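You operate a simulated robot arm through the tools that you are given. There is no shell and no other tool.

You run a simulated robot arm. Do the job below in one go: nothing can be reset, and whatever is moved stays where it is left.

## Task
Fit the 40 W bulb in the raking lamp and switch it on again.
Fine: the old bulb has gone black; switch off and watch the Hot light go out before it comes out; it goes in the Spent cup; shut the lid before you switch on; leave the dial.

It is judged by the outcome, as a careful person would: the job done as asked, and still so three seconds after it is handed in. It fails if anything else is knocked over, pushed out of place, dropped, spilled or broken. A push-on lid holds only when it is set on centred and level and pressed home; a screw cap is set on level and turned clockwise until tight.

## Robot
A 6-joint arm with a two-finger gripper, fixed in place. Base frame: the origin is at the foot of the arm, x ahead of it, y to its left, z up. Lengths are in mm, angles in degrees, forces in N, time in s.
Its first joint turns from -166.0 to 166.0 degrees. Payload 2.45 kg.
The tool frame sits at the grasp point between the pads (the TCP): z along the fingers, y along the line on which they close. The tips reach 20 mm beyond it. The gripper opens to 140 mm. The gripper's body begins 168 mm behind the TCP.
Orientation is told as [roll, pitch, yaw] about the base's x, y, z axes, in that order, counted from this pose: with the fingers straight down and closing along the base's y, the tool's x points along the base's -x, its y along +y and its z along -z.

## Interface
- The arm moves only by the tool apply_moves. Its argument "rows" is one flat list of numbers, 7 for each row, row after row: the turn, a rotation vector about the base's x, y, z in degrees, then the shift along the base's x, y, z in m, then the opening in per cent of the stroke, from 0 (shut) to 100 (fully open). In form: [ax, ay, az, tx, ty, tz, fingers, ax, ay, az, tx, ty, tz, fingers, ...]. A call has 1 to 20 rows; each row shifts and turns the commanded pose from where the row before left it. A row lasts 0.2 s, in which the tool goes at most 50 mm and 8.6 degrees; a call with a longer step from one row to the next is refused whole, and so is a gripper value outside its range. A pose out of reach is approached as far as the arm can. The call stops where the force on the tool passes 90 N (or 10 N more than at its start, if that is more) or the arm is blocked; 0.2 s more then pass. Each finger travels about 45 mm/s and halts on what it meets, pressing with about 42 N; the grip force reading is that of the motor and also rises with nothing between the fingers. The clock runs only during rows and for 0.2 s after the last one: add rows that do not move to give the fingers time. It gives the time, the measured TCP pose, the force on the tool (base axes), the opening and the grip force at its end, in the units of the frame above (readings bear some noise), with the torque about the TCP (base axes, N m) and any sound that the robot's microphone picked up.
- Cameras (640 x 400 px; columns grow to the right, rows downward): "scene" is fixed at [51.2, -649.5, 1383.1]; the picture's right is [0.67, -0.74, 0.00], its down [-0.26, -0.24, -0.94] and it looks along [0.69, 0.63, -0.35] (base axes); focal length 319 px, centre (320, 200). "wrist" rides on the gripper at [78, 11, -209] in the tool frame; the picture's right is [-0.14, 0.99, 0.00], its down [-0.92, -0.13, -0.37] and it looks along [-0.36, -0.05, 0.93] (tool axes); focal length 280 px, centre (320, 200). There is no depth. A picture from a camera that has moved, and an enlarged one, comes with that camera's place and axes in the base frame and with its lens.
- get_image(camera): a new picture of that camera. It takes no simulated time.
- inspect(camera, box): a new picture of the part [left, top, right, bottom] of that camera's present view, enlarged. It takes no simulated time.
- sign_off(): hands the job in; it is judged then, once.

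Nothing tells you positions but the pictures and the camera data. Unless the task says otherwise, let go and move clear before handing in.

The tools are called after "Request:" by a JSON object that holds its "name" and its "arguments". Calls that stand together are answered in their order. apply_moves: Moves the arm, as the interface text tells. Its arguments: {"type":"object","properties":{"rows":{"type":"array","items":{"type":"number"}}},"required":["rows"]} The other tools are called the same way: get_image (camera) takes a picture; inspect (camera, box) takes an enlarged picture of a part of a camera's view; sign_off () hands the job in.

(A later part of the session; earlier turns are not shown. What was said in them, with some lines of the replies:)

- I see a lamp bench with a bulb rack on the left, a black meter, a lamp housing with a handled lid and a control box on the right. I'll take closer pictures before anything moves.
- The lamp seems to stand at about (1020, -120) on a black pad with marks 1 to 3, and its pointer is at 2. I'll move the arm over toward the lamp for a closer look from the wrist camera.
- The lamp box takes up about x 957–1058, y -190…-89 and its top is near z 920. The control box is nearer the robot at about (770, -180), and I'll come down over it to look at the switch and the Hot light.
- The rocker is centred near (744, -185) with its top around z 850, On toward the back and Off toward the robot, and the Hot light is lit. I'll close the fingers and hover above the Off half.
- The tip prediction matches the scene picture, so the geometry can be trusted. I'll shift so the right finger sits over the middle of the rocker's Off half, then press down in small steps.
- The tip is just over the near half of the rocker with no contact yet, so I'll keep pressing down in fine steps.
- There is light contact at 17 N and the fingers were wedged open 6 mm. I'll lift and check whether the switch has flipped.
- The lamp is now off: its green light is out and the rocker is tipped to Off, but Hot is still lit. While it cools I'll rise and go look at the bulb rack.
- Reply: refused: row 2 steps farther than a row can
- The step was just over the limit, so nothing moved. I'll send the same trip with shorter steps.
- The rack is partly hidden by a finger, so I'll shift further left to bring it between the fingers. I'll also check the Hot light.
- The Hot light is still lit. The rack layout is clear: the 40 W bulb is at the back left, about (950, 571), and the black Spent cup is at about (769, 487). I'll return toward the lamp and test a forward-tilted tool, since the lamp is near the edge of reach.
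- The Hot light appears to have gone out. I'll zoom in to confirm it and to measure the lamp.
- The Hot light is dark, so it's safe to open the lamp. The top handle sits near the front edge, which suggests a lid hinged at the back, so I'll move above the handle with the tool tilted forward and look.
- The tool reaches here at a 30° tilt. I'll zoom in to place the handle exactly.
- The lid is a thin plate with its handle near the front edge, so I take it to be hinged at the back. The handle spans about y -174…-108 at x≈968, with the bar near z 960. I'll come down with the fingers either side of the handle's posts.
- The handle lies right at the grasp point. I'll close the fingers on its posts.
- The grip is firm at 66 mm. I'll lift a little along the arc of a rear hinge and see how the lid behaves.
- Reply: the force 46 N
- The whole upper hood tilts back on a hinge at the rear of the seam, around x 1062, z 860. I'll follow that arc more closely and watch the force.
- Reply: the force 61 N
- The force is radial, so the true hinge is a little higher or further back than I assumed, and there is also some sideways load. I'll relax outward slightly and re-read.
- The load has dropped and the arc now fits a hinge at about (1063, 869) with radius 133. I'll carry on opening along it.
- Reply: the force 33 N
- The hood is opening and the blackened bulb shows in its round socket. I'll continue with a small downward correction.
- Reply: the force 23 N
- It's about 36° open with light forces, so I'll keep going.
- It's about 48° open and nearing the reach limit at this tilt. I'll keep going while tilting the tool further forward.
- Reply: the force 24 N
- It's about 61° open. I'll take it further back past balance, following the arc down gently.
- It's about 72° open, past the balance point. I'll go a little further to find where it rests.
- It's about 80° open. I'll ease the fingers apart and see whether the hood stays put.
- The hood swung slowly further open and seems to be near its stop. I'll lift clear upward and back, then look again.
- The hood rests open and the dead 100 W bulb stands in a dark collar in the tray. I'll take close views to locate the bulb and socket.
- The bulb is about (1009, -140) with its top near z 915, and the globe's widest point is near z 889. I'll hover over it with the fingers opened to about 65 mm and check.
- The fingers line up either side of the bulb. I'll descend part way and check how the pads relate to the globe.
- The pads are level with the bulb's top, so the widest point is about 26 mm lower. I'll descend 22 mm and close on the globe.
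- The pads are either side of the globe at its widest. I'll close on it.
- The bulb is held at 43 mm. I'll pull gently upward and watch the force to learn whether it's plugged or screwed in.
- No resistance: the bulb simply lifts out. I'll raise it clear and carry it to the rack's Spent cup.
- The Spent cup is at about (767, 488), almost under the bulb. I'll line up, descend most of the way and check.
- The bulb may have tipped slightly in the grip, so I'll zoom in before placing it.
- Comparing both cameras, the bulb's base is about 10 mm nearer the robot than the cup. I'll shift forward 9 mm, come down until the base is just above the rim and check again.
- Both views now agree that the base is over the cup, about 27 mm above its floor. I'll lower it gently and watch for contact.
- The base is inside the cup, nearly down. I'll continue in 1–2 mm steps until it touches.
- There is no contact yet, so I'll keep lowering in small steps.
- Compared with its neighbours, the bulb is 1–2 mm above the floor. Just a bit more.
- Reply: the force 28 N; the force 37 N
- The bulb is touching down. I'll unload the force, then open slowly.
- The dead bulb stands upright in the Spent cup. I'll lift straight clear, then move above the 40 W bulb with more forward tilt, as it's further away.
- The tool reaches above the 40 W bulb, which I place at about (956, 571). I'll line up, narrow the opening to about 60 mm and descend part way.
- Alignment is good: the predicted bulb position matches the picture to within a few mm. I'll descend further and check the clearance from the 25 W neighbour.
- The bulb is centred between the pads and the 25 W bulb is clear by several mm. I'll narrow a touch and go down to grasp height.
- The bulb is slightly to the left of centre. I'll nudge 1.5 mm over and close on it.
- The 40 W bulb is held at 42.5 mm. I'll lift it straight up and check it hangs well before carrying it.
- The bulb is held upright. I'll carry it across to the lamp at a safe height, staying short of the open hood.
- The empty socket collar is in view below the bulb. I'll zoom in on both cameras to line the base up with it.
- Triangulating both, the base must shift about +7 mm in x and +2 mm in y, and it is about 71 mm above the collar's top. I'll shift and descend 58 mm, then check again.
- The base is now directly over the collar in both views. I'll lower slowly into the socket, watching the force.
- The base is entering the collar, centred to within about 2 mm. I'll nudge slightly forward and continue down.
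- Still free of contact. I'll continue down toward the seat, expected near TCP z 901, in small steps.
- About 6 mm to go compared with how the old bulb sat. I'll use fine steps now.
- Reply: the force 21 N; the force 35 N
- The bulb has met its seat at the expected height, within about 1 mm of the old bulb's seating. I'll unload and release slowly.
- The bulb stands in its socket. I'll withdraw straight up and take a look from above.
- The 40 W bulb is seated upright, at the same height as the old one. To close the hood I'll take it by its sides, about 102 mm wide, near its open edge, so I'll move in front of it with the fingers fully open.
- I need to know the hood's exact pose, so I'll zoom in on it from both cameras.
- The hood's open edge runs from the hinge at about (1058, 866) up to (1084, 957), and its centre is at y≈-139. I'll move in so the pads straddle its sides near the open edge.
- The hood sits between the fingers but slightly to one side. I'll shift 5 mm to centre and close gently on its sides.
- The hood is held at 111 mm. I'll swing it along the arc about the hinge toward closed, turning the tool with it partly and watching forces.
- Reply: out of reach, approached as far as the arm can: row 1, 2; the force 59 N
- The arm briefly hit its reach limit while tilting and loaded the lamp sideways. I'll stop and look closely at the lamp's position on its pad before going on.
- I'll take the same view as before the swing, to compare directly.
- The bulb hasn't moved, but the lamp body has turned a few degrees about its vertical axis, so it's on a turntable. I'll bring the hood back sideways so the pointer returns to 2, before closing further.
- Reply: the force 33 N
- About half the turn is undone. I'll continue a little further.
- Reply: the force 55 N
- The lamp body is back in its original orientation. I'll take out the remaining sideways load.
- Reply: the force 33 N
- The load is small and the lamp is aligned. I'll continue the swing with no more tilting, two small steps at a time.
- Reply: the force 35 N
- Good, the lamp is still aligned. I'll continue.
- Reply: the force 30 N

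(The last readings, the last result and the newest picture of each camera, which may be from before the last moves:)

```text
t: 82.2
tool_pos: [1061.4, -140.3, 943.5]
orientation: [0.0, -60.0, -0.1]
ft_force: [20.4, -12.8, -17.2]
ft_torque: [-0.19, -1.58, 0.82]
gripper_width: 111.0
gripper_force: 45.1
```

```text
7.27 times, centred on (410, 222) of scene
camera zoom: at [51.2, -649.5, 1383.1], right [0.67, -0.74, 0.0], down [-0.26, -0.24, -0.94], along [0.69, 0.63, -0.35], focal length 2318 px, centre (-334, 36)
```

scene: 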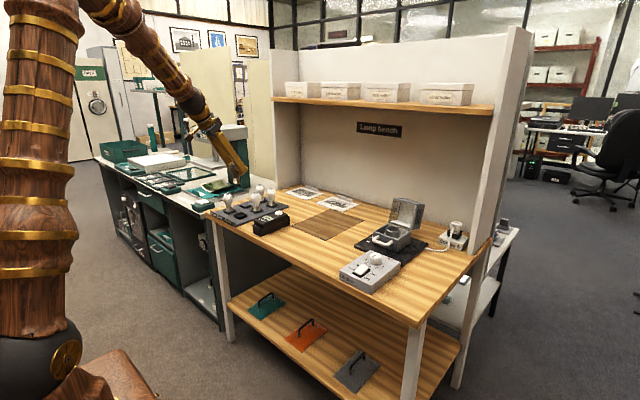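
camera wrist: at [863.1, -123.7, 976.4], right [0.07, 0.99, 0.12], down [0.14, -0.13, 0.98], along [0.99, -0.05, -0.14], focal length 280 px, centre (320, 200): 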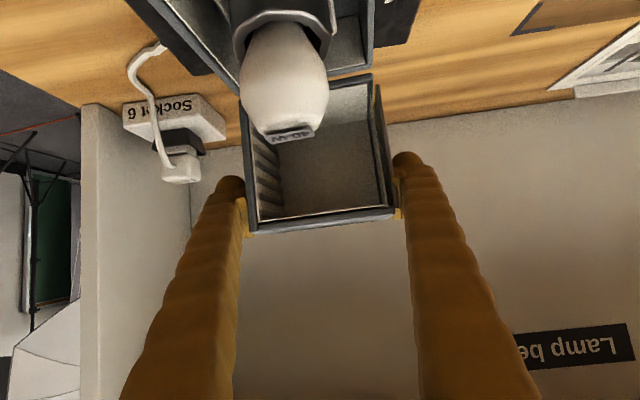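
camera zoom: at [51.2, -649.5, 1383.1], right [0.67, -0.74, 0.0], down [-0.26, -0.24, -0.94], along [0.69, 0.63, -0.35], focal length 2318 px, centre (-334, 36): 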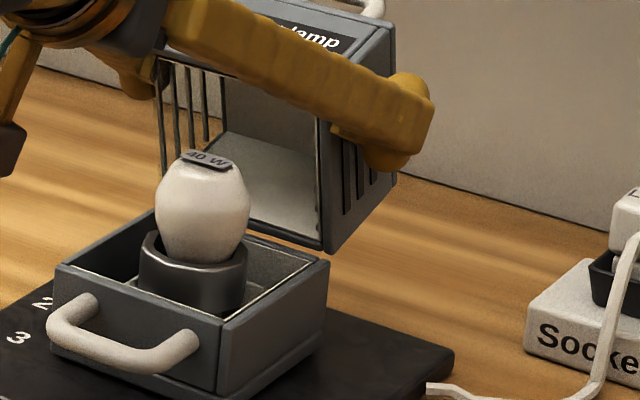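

It's about 76° open now. I'll continue over the balance point.

Request:
{"name": "apply_moves", "arguments": {"rows": [0, 0, 0, -0.0053, -0.0005, -0.0005, 70, 0, 0, 0, -0.0053, 0, -0.0006, 70, 0, 0, 0, -0.0052, 0, -0.0009, 70, 0, 0, 0, -0.0051, 0, -0.0013, 70, 0, 0, 0, 0, 0, 0, 70]}}

Request:
{"name": "inspect", "arguments": {"camera": "scene", "box": [380, 195, 440, 250]}}

```text
t: 83.4
tool_pos: [1040.1, -140.0, 940.4]
orientation: [-0.1, -60.1, -0.1]
ft_force: [15.8, 1.3, 5.4]
ft_torque: [0.21, -1.17, -0.13]
gripper_width: 110.8
gripper_force: 44.6
```

```text
7.27 times, centred on (410, 222) of scene
camera zoom: at [51.2, -649.5, 1383.1], right [0.67, -0.74, 0.0], down [-0.26, -0.24, -0.94], along [0.69, 0.63, -0.35], focal length 2318 px, centre (-334, 36)
```

zoom: 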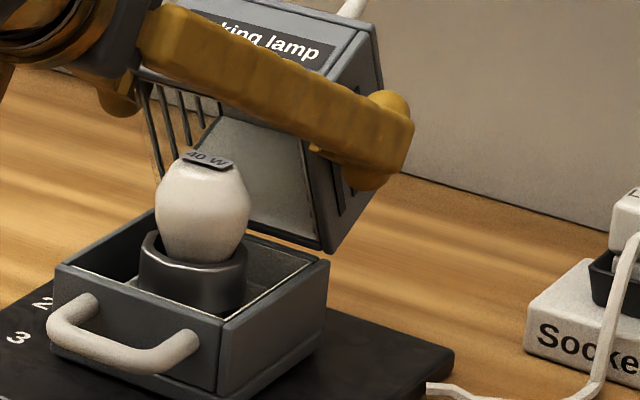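

About 60° open and running smoothly. I'll continue down.

Request:
{"name": "apply_moves", "arguments": {"rows": [0, 0, 0, -0.0051, 0, -0.0015, 70, 0, 0, 0, -0.005, 0, -0.0019, 70, 0, 0, 0, -0.0048, 0, -0.0022, 70, 0, 0, 0, -0.0047, 0, -0.0025, 70, 0, 0, 0, 0, 0, 0, 70]}}

Request:
{"name": "inspect", "arguments": {"camera": "scene", "box": [380, 195, 440, 250]}}

```text
t: 84.6
tool_pos: [1019.3, -141.6, 932.3]
orientation: [0.0, -59.9, -0.1]
ft_force: [11.9, 13.9, 9.6]
ft_torque: [-0.08, -0.97, -0.27]
gripper_width: 110.6
gripper_force: 45.7
```

```text
7.27 times, centred on (410, 222) of scene
camera zoom: at [51.2, -649.5, 1383.1], right [0.67, -0.74, 0.0], down [-0.26, -0.24, -0.94], along [0.69, 0.63, -0.35], focal length 2318 px, centre (-334, 36)
```

zoom: 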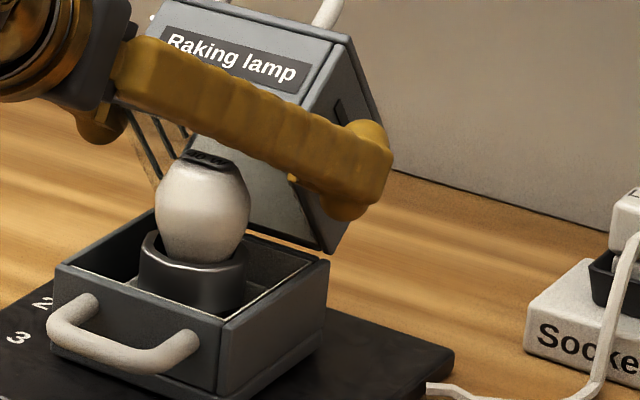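

About 45° open. I'll continue.

Request:
{"name": "apply_moves", "arguments": {"rows": [0, 0, 0, -0.0044, 0.001, -0.0028, 70, 0, 0, 0, -0.0042, 0, -0.0032, 70, 0, 0, 0, -0.004, 0, -0.0035, 70, 0, 0, 0, -0.0037, 0, -0.0038, 70, 0, 0, 0, 0, 0, 0, 70]}}

Request:
{"name": "inspect", "arguments": {"camera": "scene", "box": [380, 195, 440, 250]}}

```text
t: 85.8
tool_pos: [1002.7, -140.1, 918.4]
orientation: [0.1, -60.1, -0.1]
ft_force: [4.2, -11.9, 17.6]
ft_torque: [-0.33, -1.02, 0.09]
gripper_width: 110.7
gripper_force: 45.1
```

```text
7.27 times, centred on (410, 222) of scene
camera zoom: at [51.2, -649.5, 1383.1], right [0.67, -0.74, 0.0], down [-0.26, -0.24, -0.94], along [0.69, 0.63, -0.35], focal length 2318 px, centre (-334, 36)
```

zoom: 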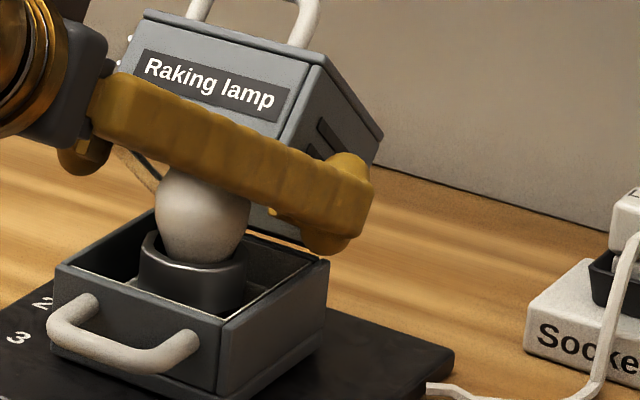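

About 30° open. I'll take it down to around 15°.

Request:
{"name": "apply_moves", "arguments": {"rows": [0, 0, 0, -0.0034, -0.0005, -0.0039, 70, 0, 0, 0, -0.0031, 0, -0.0042, 70, 0, 0, 0, -0.0028, 0, -0.0044, 70, 0, 0, 0, -0.0025, 0, -0.0046, 70, 0, 0, 0, 0, 0, 0, 70]}}

Request:
{"name": "inspect", "arguments": {"camera": "scene", "box": [380, 195, 440, 250]}}

Request:
{"name": "get_image", "arguments": {"camera": "wrist"}}

```text
t: 87.0
tool_pos: [991.1, -140.5, 901.5]
orientation: [-0.1, -60.0, 0.0]
ft_force: [6.9, 4.2, 11.5]
ft_torque: [0.4, -0.96, 0.02]
gripper_width: 110.9
gripper_force: 45.5
```

```text
7.27 times, centred on (410, 222) of scene
camera zoom: at [51.2, -649.5, 1383.1], right [0.67, -0.74, 0.0], down [-0.26, -0.24, -0.94], along [0.69, 0.63, -0.35], focal length 2318 px, centre (-334, 36)
```

zoom: 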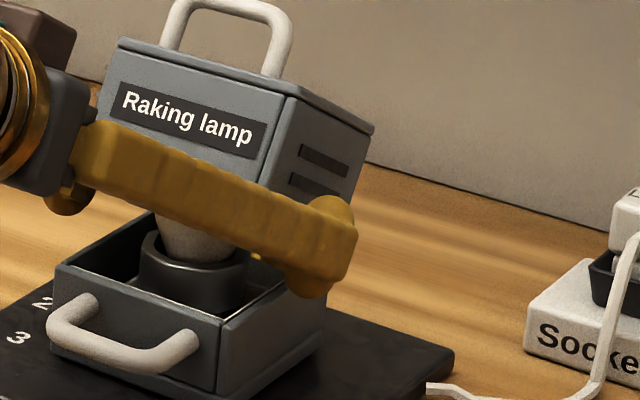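

```text
taken
camera wrist: at [770.7, -129.9, 936.4], right [0.07, 0.99, 0.12], down [0.14, -0.13, 0.98], along [0.99, -0.05, -0.15], focal length 280 px, centre (320, 200)
```

wrist: 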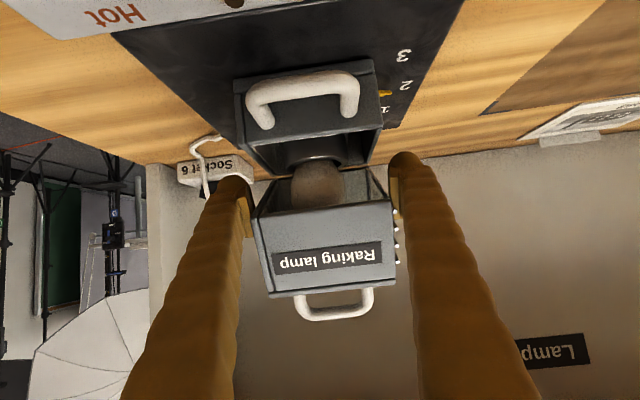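

About 17° open. Two more steps, then I'll let it down and release.

Request:
{"name": "apply_moves", "arguments": {"rows": [0, 0, 0, -0.0022, 0, -0.0045, 70, 0, 0, 0, -0.0018, 0, -0.0046, 70, 0, 0, 0, -0.0014, 0, -0.0046, 70, 0, 0, 0, 0, 0, 0, 70]}}

Request:
{"name": "inspect", "arguments": {"camera": "scene", "box": [380, 195, 440, 250]}}

```text
t: 88.0
tool_pos: [985.8, -140.1, 887.1]
orientation: [0.1, -60.1, -0.2]
ft_force: [-29.0, 3.0, 25.4]
ft_torque: [-0.15, -1.13, 0.1]
gripper_width: 110.5
gripper_force: 45.0
```

```text
7.27 times, centred on (410, 222) of scene
camera zoom: at [51.2, -649.5, 1383.1], right [0.67, -0.74, 0.0], down [-0.26, -0.24, -0.94], along [0.69, 0.63, -0.35], focal length 2318 px, centre (-334, 36)
```

zoom: 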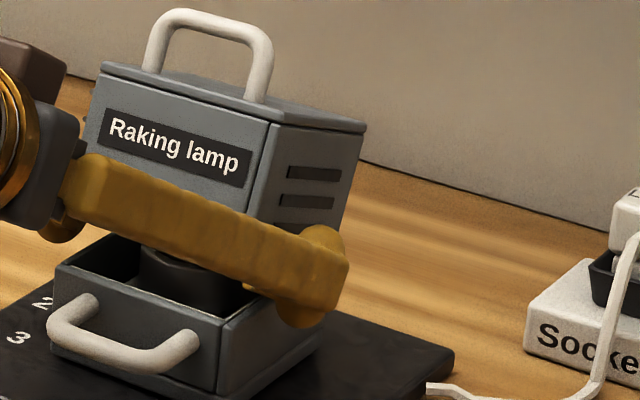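

It's about 7° open. I'll release, let it settle and draw straight back.

Request:
{"name": "apply_moves", "arguments": {"rows": [0, 0, 0, 0, 0, 0, 80, 0, 0, 0, 0, 0, 0, 85, 0, 0, 0, 0, 0, 0, 95, 0, 0, 0, 0, 0, 0, 100, 0, 0, 0, 0, 0, 0, 100]}}

Request:
{"name": "inspect", "arguments": {"camera": "scene", "box": [380, 195, 440, 250]}}

Request:
{"name": "get_image", "arguments": {"camera": "wrist"}}

```text
t: 89.2
tool_pos: [985.8, -140.6, 887.3]
orientation: [-0.1, -60.0, -0.2]
ft_force: [-0.5, 0.1, 0.6]
ft_torque: [-0.02, 0.01, -0.03]
gripper_width: 140.2
gripper_force: 0.0
```

```text
7.27 times, centred on (410, 222) of scene
camera zoom: at [51.2, -649.5, 1383.1], right [0.67, -0.74, 0.0], down [-0.26, -0.24, -0.94], along [0.69, 0.63, -0.35], focal length 2318 px, centre (-334, 36)
```

zoom: 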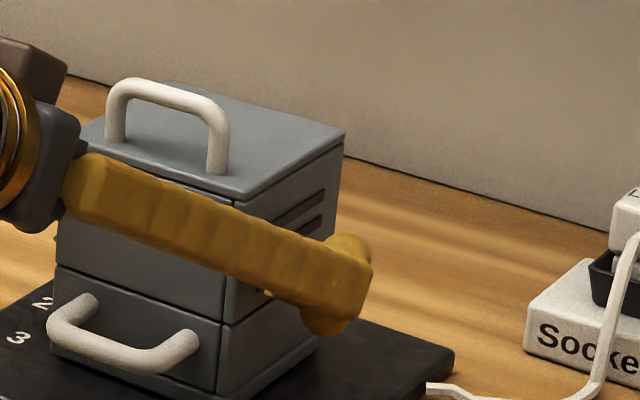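

```text
taken
camera wrist: at [765.2, -129.6, 922.7], right [0.07, 0.99, 0.12], down [0.14, -0.13, 0.98], along [0.99, -0.05, -0.15], focal length 280 px, centre (320, 200)
```

wrist: 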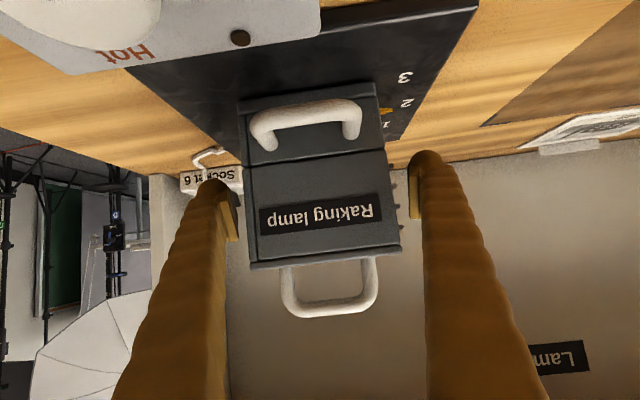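

The hood has closed flush. I'll back straight out along the tool axis.

Request:
{"name": "apply_moves", "arguments": {"rows": [0, 0, 0, -0.02, 0, 0.012, 100, 0, 0, 0, -0.035, 0, 0.022, 100, 0, 0, 0, -0.035, 0, 0.025, 100, 0, 0, 0, -0.035, 0, 0.03, 100, 0, 8, 0, -0.03, 0, 0.03, 100, 0, 8, 0, -0.02, 0, 0.03, 100, 0, 8, 0, -0.01, 0, 0.02, 100, 0, 6, 0, 0, 0, 0, 100, 0, 0, 0, 0, 0, 0, 100]}}

Request:
{"name": "inspect", "arguments": {"camera": "scene", "box": [360, 195, 440, 255]}}

Request:
{"name": "get_image", "arguments": {"camera": "wrist"}}

Request:
{"name": "inspect", "arguments": {"camera": "wrist", "box": [240, 60, 420, 240]}}

```text
t: 91.2
tool_pos: [819.6, -118.5, 1047.5]
orientation: [7.8, -37.2, -6.9]
ft_force: [-2.2, -2.1, -1.5]
ft_torque: [0.21, -0.43, 0.32]
gripper_width: 139.9
gripper_force: 0.0
out of reach, approached as far as the arm can: row 6, 7
```

```text
6.67 times, centred on (400, 225) of scene
camera zoom: at [51.2, -649.5, 1383.1], right [0.67, -0.74, 0.0], down [-0.26, -0.24, -0.94], along [0.69, 0.63, -0.35], focal length 2125 px, centre (-213, 33)
```

zoom: 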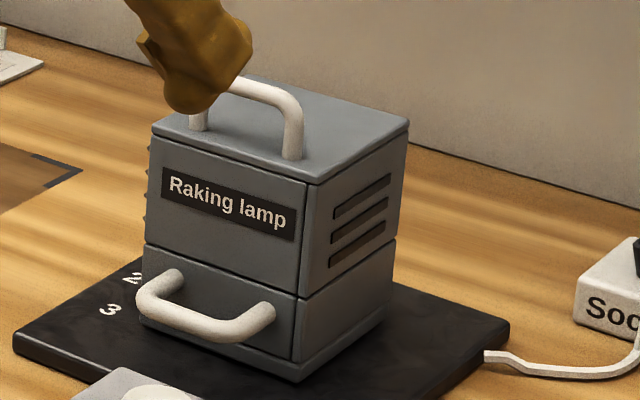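

```text
taken
camera wrist: at [629.3, -114.2, 1165.4], right [0.15, 0.97, 0.19], down [0.5, -0.24, 0.83], along [0.85, -0.03, -0.52], focal length 280 px, centre (320, 200)
```

wrist: 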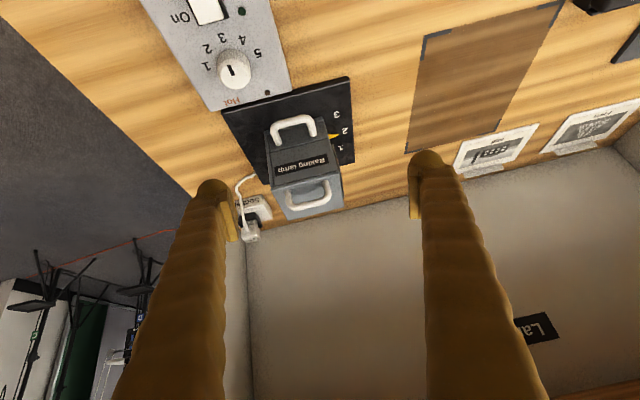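

```text
2.22 times, centred on (330, 150) of wrist
camera zoom: at [629.3, -114.2, 1165.4], right [0.15, 0.97, 0.19], down [0.5, -0.24, 0.83], along [0.85, -0.03, -0.52], focal length 623 px, centre (298, 311)
```

zoom: 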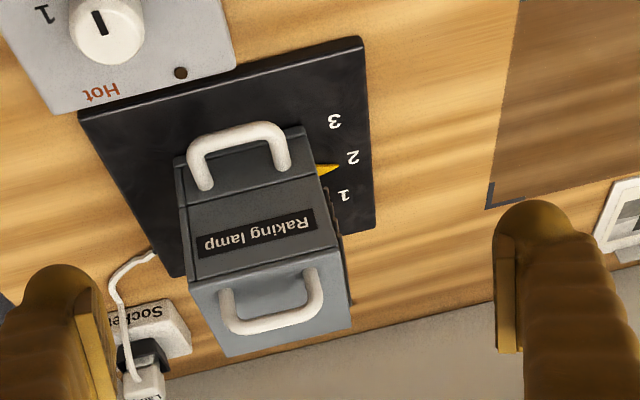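

The lamp looks just as it did at the start: hood shut, pointer at 2. The arm twisted near an awkward wrist pose, so I'll pause and see whether it settles.

Request:
{"name": "apply_moves", "arguments": {"rows": [0, 0, 0, 0, 0, 0, 100, 0, 0, 0, 0, 0, 0, 100]}}

```text
t: 91.8
tool_pos: [812.5, -127.0, 1042.9]
orientation: [2.0, -36.2, 0.3]
ft_force: [-0.1, 0.1, 0.1]
ft_torque: [0.0, -0.03, 0.02]
gripper_width: 140.1
gripper_force: 0.1
```

It's settling. I'll go to the same viewpoint as earlier to compare the pointer and lid exactly.

Request:
{"name": "apply_moves", "arguments": {"rows": [0, 3, 0, 0.003, 0, 0.03, 100, 0, 3, 0, 0.003, 0, 0.033, 100, 0, 0, 0, 0, 0, 0, 100, 0, 0, 0, 0, 0, 0, 100, 0, 0, 0, 0, 0, 0, 100]}}

Request:
{"name": "inspect", "arguments": {"camera": "wrist", "box": [255, 90, 395, 230]}}

Request:
{"name": "inspect", "arguments": {"camera": "scene", "box": [360, 195, 440, 255]}}

```text
t: 93.0
tool_pos: [818.8, -128.6, 1102.5]
orientation: [2.0, -30.2, 0.1]
ft_force: [0.1, -0.6, -0.6]
ft_torque: [0.01, -0.01, 0.03]
gripper_width: 140.0
gripper_force: 0.0
```

```text
2.86 times, centred on (325, 160) of wrist
camera zoom: at [644.5, -126.1, 1244.4], right [0.1, 0.99, 0.1], down [0.61, -0.14, 0.78], along [0.78, -0.02, -0.62], focal length 801 px, centre (306, 314)
```

zoom: 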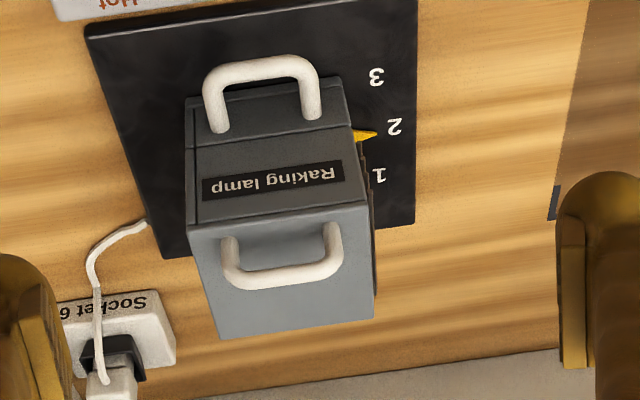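

```text
6.67 times, centred on (400, 225) of scene
camera zoom: at [51.2, -649.5, 1383.1], right [0.67, -0.74, 0.0], down [-0.26, -0.24, -0.94], along [0.69, 0.63, -0.35], focal length 2125 px, centre (-213, 33)
```

zoom: 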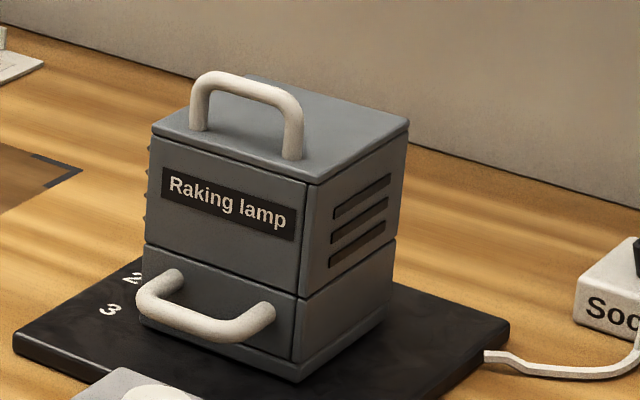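

The lamp, pointer and lid match the starting view to the pixel. Now I'll straighten the tool, close the fingers and hover over the On half of the rocker.

Request:
{"name": "apply_moves", "arguments": {"rows": [-1, 8, 0, -0.015, -0.01, -0.01, 60, -1, 8, 0, -0.014, -0.012, -0.02, 30, 0, 8, 0, -0.014, -0.012, -0.03, 0, 0, 6, 0, -0.014, -0.012, -0.035, 0, 0, 0, 0, 0, 0, -0.035, 0, 0, 0, 0, 0, 0, -0.035, 0, 0, 0, 0, 0, 0, -0.03, 0, 0, 0, 0, 0, 0, 0, 0, 0, 0, 0, 0, 0, 0, 0]}}

Request:
{"name": "inspect", "arguments": {"camera": "scene", "box": [320, 220, 420, 295]}}

Request:
{"name": "get_image", "arguments": {"camera": "wrist"}}

```text
t: 95.0
tool_pos: [764.0, -173.8, 910.6]
orientation: [0.3, -0.2, 1.0]
ft_force: [0.0, 0.2, -0.1]
ft_torque: [-0.03, 0.01, 0.02]
gripper_width: 0.0
gripper_force: 27.5
```

```text
5.33 times, centred on (370, 258) of scene
camera zoom: at [51.2, -649.5, 1383.1], right [0.67, -0.74, 0.0], down [-0.26, -0.24, -0.94], along [0.69, 0.63, -0.35], focal length 1700 px, centre (53, -107)
```

zoom: 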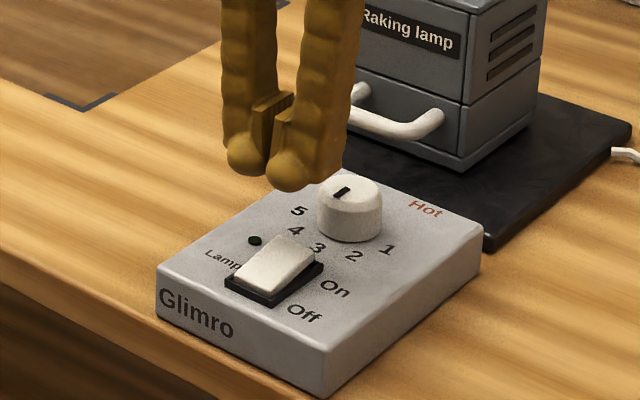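

```text
taken
camera wrist: at [684.3, -164.9, 1118.2], right [0.12, 0.99, 0.01], down [0.92, -0.12, 0.37], along [0.37, -0.04, -0.93], focal length 280 px, centre (320, 200)
```

wrist: 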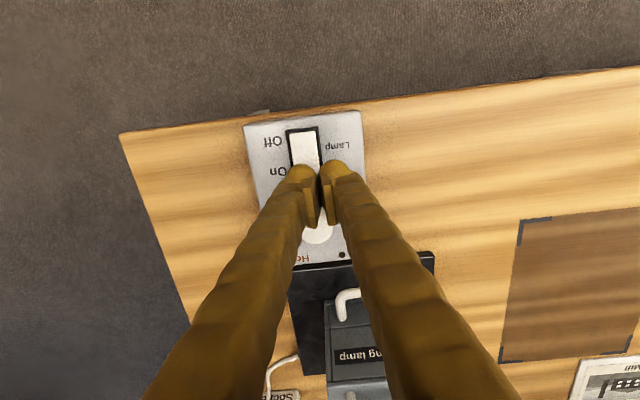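

The right fingertip will land on the raised On end, clear of the dial. I'll lower to just above it and then press in fine steps.

Request:
{"name": "apply_moves", "arguments": {"rows": [0, 0, 0, -0.001, -0.001, -0.015, 0, 0, 0, 0, 0, 0, -0.01, 0, 0, 0, 0, 0, 0, -0.005, 0, 0, 0, 0, 0, 0, 0, 0]}}

Request:
{"name": "inspect", "arguments": {"camera": "scene", "box": [330, 235, 400, 290]}}

```text
t: 96.0
tool_pos: [762.2, -177.0, 878.5]
orientation: [0.2, -0.1, 0.9]
ft_force: [0.1, -0.4, 0.2]
ft_torque: [0.02, -0.01, 0.05]
gripper_width: 0.1
gripper_force: 29.0
```

```text
7.27 times, centred on (365, 262) of scene
camera zoom: at [51.2, -649.5, 1383.1], right [0.67, -0.74, 0.0], down [-0.26, -0.24, -0.94], along [0.69, 0.63, -0.35], focal length 2318 px, centre (-7, -254)
```

zoom: 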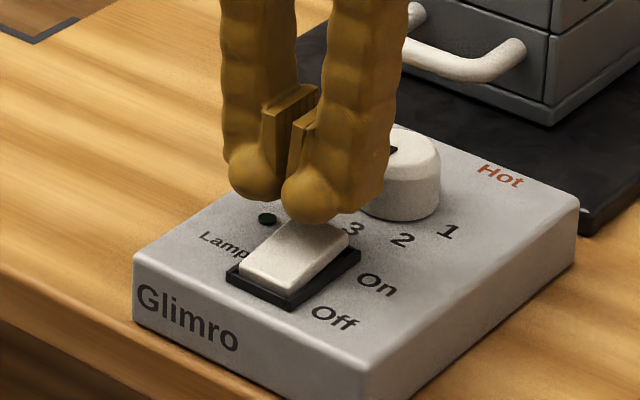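

The tip is just above the raised end. I'll move a touch away from the dial and press.

Request:
{"name": "apply_moves", "arguments": {"rows": [0, 0, 0, -0.002, 0.001, -0.003, 0, 0, 0, 0, 0, 0, -0.003, 0, 0, 0, 0, 0, 0, -0.002, 0, 0, 0, 0, 0, 0, -0.002, 0]}}

Request:
{"name": "inspect", "arguments": {"camera": "scene", "box": [330, 235, 400, 290]}}

```text
t: 97.0
tool_pos: [758.8, -173.2, 868.4]
orientation: [0.4, -0.1, 0.9]
ft_force: [0.5, -0.2, 0.1]
ft_torque: [0.03, -0.02, -0.01]
gripper_width: 0.0
gripper_force: 29.5
```

```text
7.27 times, centred on (365, 262) of scene
camera zoom: at [51.2, -649.5, 1383.1], right [0.67, -0.74, 0.0], down [-0.26, -0.24, -0.94], along [0.69, 0.63, -0.35], focal length 2318 px, centre (-7, -254)
```

zoom: 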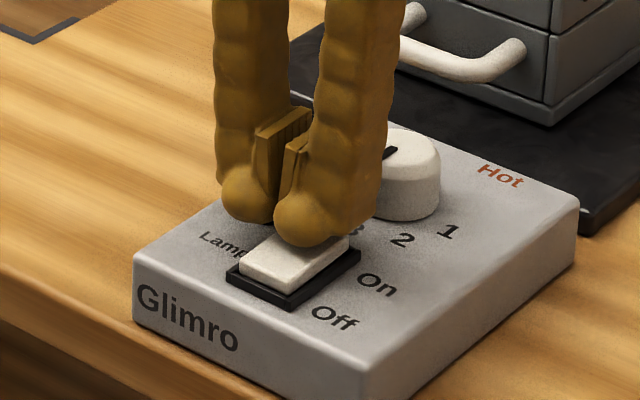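

No force yet. I'll continue pressing.

Request:
{"name": "apply_moves", "arguments": {"rows": [0, 0, 0, 0, 0, -0.002, 0, 0, 0, 0, 0, 0, -0.002, 0]}}

Request:
{"name": "inspect", "arguments": {"camera": "scene", "box": [330, 235, 400, 290]}}

```text
t: 97.6
tool_pos: [760.8, -172.5, 865.7]
orientation: [0.3, -0.4, 0.9]
ft_force: [-0.4, 5.5, 38.6]
ft_torque: [-0.3, 0.45, -0.1]
gripper_width: 0.0
gripper_force: 29.3
```

```text
7.27 times, centred on (365, 262) of scene
camera zoom: at [51.2, -649.5, 1383.1], right [0.67, -0.74, 0.0], down [-0.26, -0.24, -0.94], along [0.69, 0.63, -0.35], focal length 2318 px, centre (-7, -254)
```

zoom: 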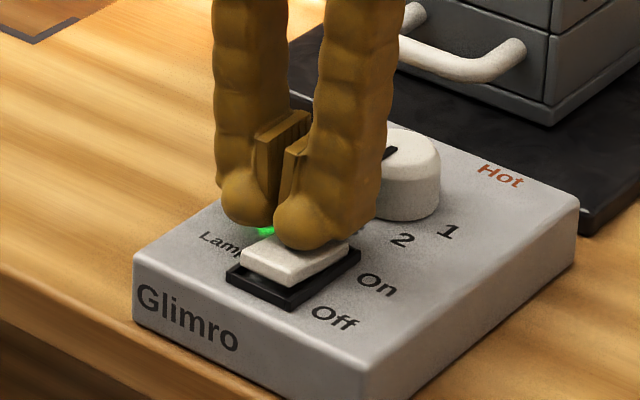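

The switch went over to On and the green Lamp light is lit. I'll lift straight up, move clear and check everything.

Request:
{"name": "apply_moves", "arguments": {"rows": [0, 0, 0, 0, 0, 0.01, 0, 0, 0, 0, 0, 0, 0.03, 0, 0, 0, 0, 0, 0, 0.04, 0, 0, 0, 0, -0.02, 0.03, 0.03, 0, 0, 0, 0, -0.02, 0.035, 0.03, 0, 0, 0, 0, 0, 0.035, 0.03, 0, 0, 0, 0, 0, 0.04, 0.03, 20, 0, 0, 0, 0, 0.04, 0.02, 60, 0, 0, 0, 0, 0.04, 0, 100, 0, 0, 0, 0, 0, 0, 100, 0, 0, 0, 0, 0, 0, 100]}}

Request:
{"name": "get_image", "arguments": {"camera": "scene"}}

Request:
{"name": "get_image", "arguments": {"camera": "wrist"}}

Request:
{"name": "inspect", "arguments": {"camera": "scene", "box": [320, 190, 480, 300]}}

Request:
{"name": "inspect", "arguments": {"camera": "scene", "box": [200, 170, 300, 245]}}

```text
refused: row 5 steps farther than a row can; nothing moved
```

```text
taken
```

scene: 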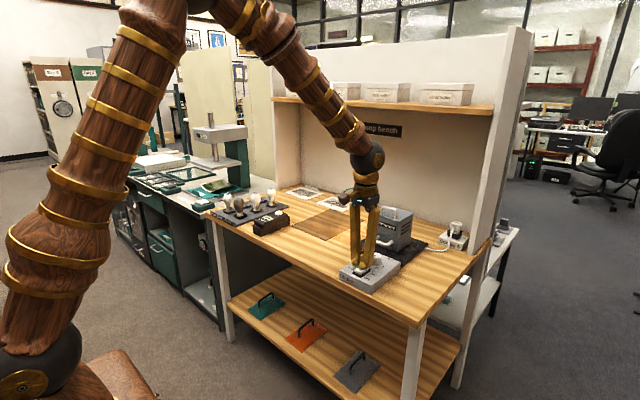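

```text
taken
camera wrist: at [680.2, -165.0, 1073.8], right [0.12, 0.99, 0.01], down [0.92, -0.12, 0.37], along [0.37, -0.04, -0.93], focal length 280 px, centre (320, 200)
```

wrist: 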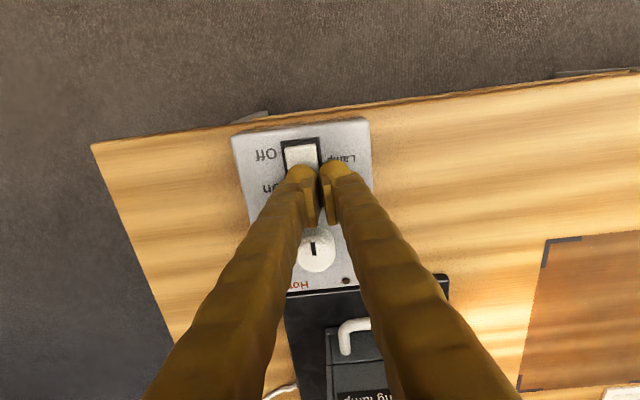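

```text
3.64 times, centred on (400, 245) of scene
camera zoom: at [51.2, -649.5, 1383.1], right [0.67, -0.74, 0.0], down [-0.26, -0.24, -0.94], along [0.69, 0.63, -0.35], focal length 1159 px, centre (29, 36)
```

zoom: 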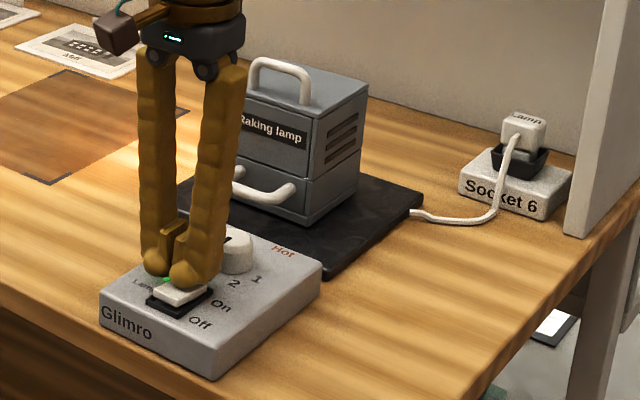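

```text
5.33 times, centred on (250, 208) of scene
camera zoom: at [51.2, -649.5, 1383.1], right [0.67, -0.74, 0.0], down [-0.26, -0.24, -0.94], along [0.69, 0.63, -0.35], focal length 1700 px, centre (693, 160)
```

zoom: 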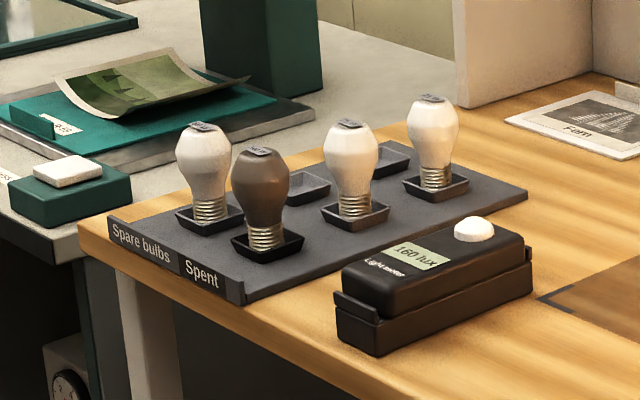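

The retreat was refused for one overlong step, but the lamp is lit and the rack is in order. I'll lift clear with shorter steps.

Request:
{"name": "apply_moves", "arguments": {"rows": [0, 0, 0, 0, 0, 0.01, 0, 0, 0, 0, 0, 0, 0.03, 0, 0, 0, 0, 0, 0, 0.04, 0, 0, 0, 0, -0.015, 0.03, 0.03, 0, 0, 0, 0, -0.015, 0.03, 0.03, 0, 0, 0, 0, 0, 0.03, 0.03, 0, 0, 0, 0, 0, 0.035, 0.03, 20, 0, 0, 0, 0, 0.04, 0.02, 60, 0, 0, 0, 0, 0.04, 0, 100, 0, 0, 0, 0, 0, 0, 100, 0, 0, 0, 0, 0, 0, 100]}}

Request:
{"name": "get_image", "arguments": {"camera": "wrist"}}

Request:
{"name": "inspect", "arguments": {"camera": "scene", "box": [320, 190, 480, 300]}}

Request:
{"name": "inspect", "arguments": {"camera": "scene", "box": [335, 245, 405, 295]}}

Request:
{"name": "inspect", "arguments": {"camera": "scene", "box": [360, 195, 440, 255]}}

Request:
{"name": "inspect", "arguments": {"camera": "scene", "box": [200, 170, 300, 245]}}

```text
t: 100.0
tool_pos: [728.1, 33.7, 1084.7]
orientation: [0.1, -0.2, 0.9]
ft_force: [-0.6, 0.5, -0.1]
ft_torque: [-0.03, 0.0, -0.03]
gripper_width: 103.1
gripper_force: 0.2
```

```text
taken
camera wrist: at [648.3, 41.4, 1292.9], right [0.12, 0.99, 0.01], down [0.92, -0.12, 0.37], along [0.37, -0.04, -0.93], focal length 280 px, centre (320, 200)
```

wrist: 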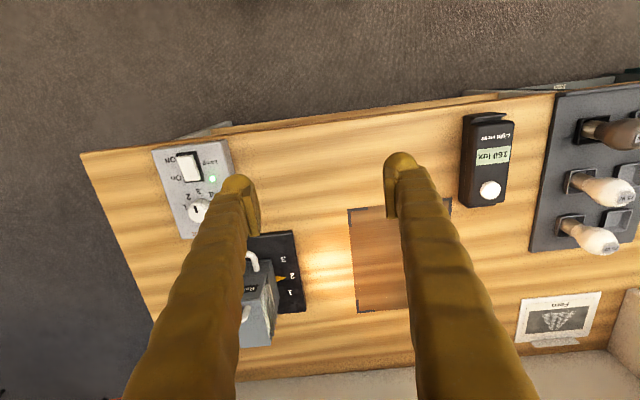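

```text
3.64 times, centred on (400, 245) of scene
camera zoom: at [51.2, -649.5, 1383.1], right [0.67, -0.74, 0.0], down [-0.26, -0.24, -0.94], along [0.69, 0.63, -0.35], focal length 1159 px, centre (29, 36)
```

zoom: 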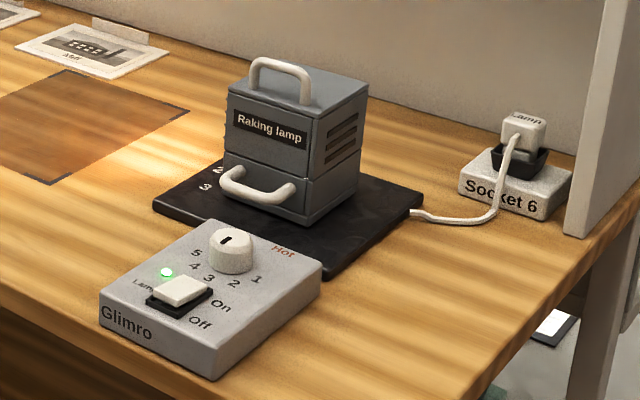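

```text
8.00 times, centred on (370, 270) of scene
camera zoom: at [51.2, -649.5, 1383.1], right [0.67, -0.74, 0.0], down [-0.26, -0.24, -0.94], along [0.69, 0.63, -0.35], focal length 2550 px, centre (-80, -360)
```

zoom: 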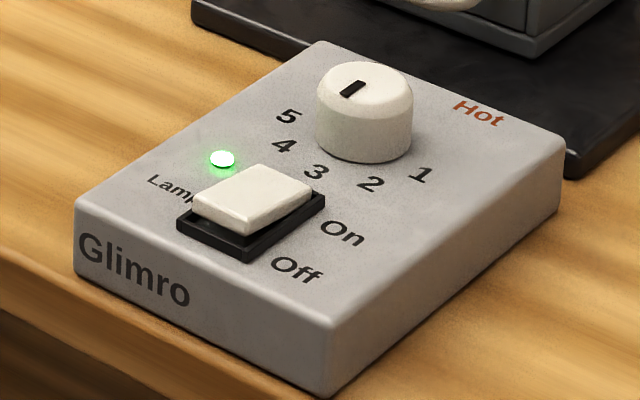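

```text
6.67 times, centred on (400, 225) of scene
camera zoom: at [51.2, -649.5, 1383.1], right [0.67, -0.74, 0.0], down [-0.26, -0.24, -0.94], along [0.69, 0.63, -0.35], focal length 2125 px, centre (-213, 33)
```

zoom: 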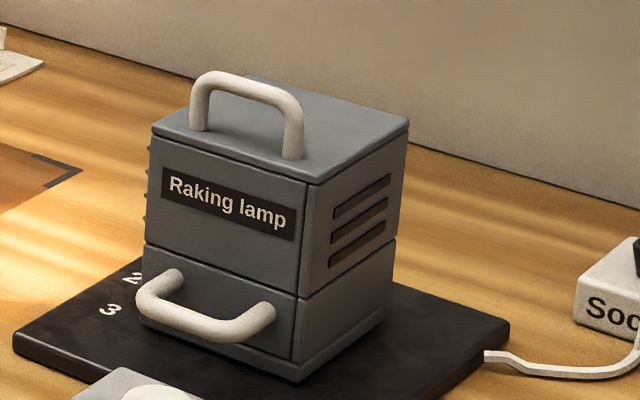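

```text
5.33 times, centred on (250, 208) of scene
camera zoom: at [51.2, -649.5, 1383.1], right [0.67, -0.74, 0.0], down [-0.26, -0.24, -0.94], along [0.69, 0.63, -0.35], focal length 1700 px, centre (693, 160)
```

zoom: 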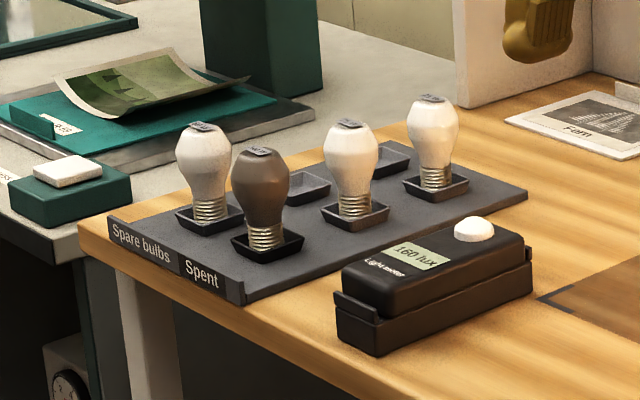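

The job is done: the lamp is lit and throwing light on the mat, the hood is shut, and the pointer still reads 2. The dial hasn't moved, the black bulb stands in the Spent cup, and the arm is clear, so I'm handing in.

Request:
{"name": "sign_off", "arguments": {}}

```text
The job is handed in.
```

The 40 W bulb is in the raking lamp, the lid is shut, and the lamp is back on. It's throwing light on the mat and its green Lamp light is lit.

- **Old bulb:** I switched off, waited for the Hot light to go out, then took the blackened 100 W bulb out. It is standing upright in the Spent cup.
- **Dial:** I left it alone, and it reads the same as at the start.
- **Lamp body:** It turned a few degrees on its base while I was closing the lid. I turned it back, and in the pictures it sits exactly as it did before, with the pointer at 2.
- **Everything else:** Nothing was knocked over or dropped, and the other spare bulbs are where they were. The arm is clear of the bench items.
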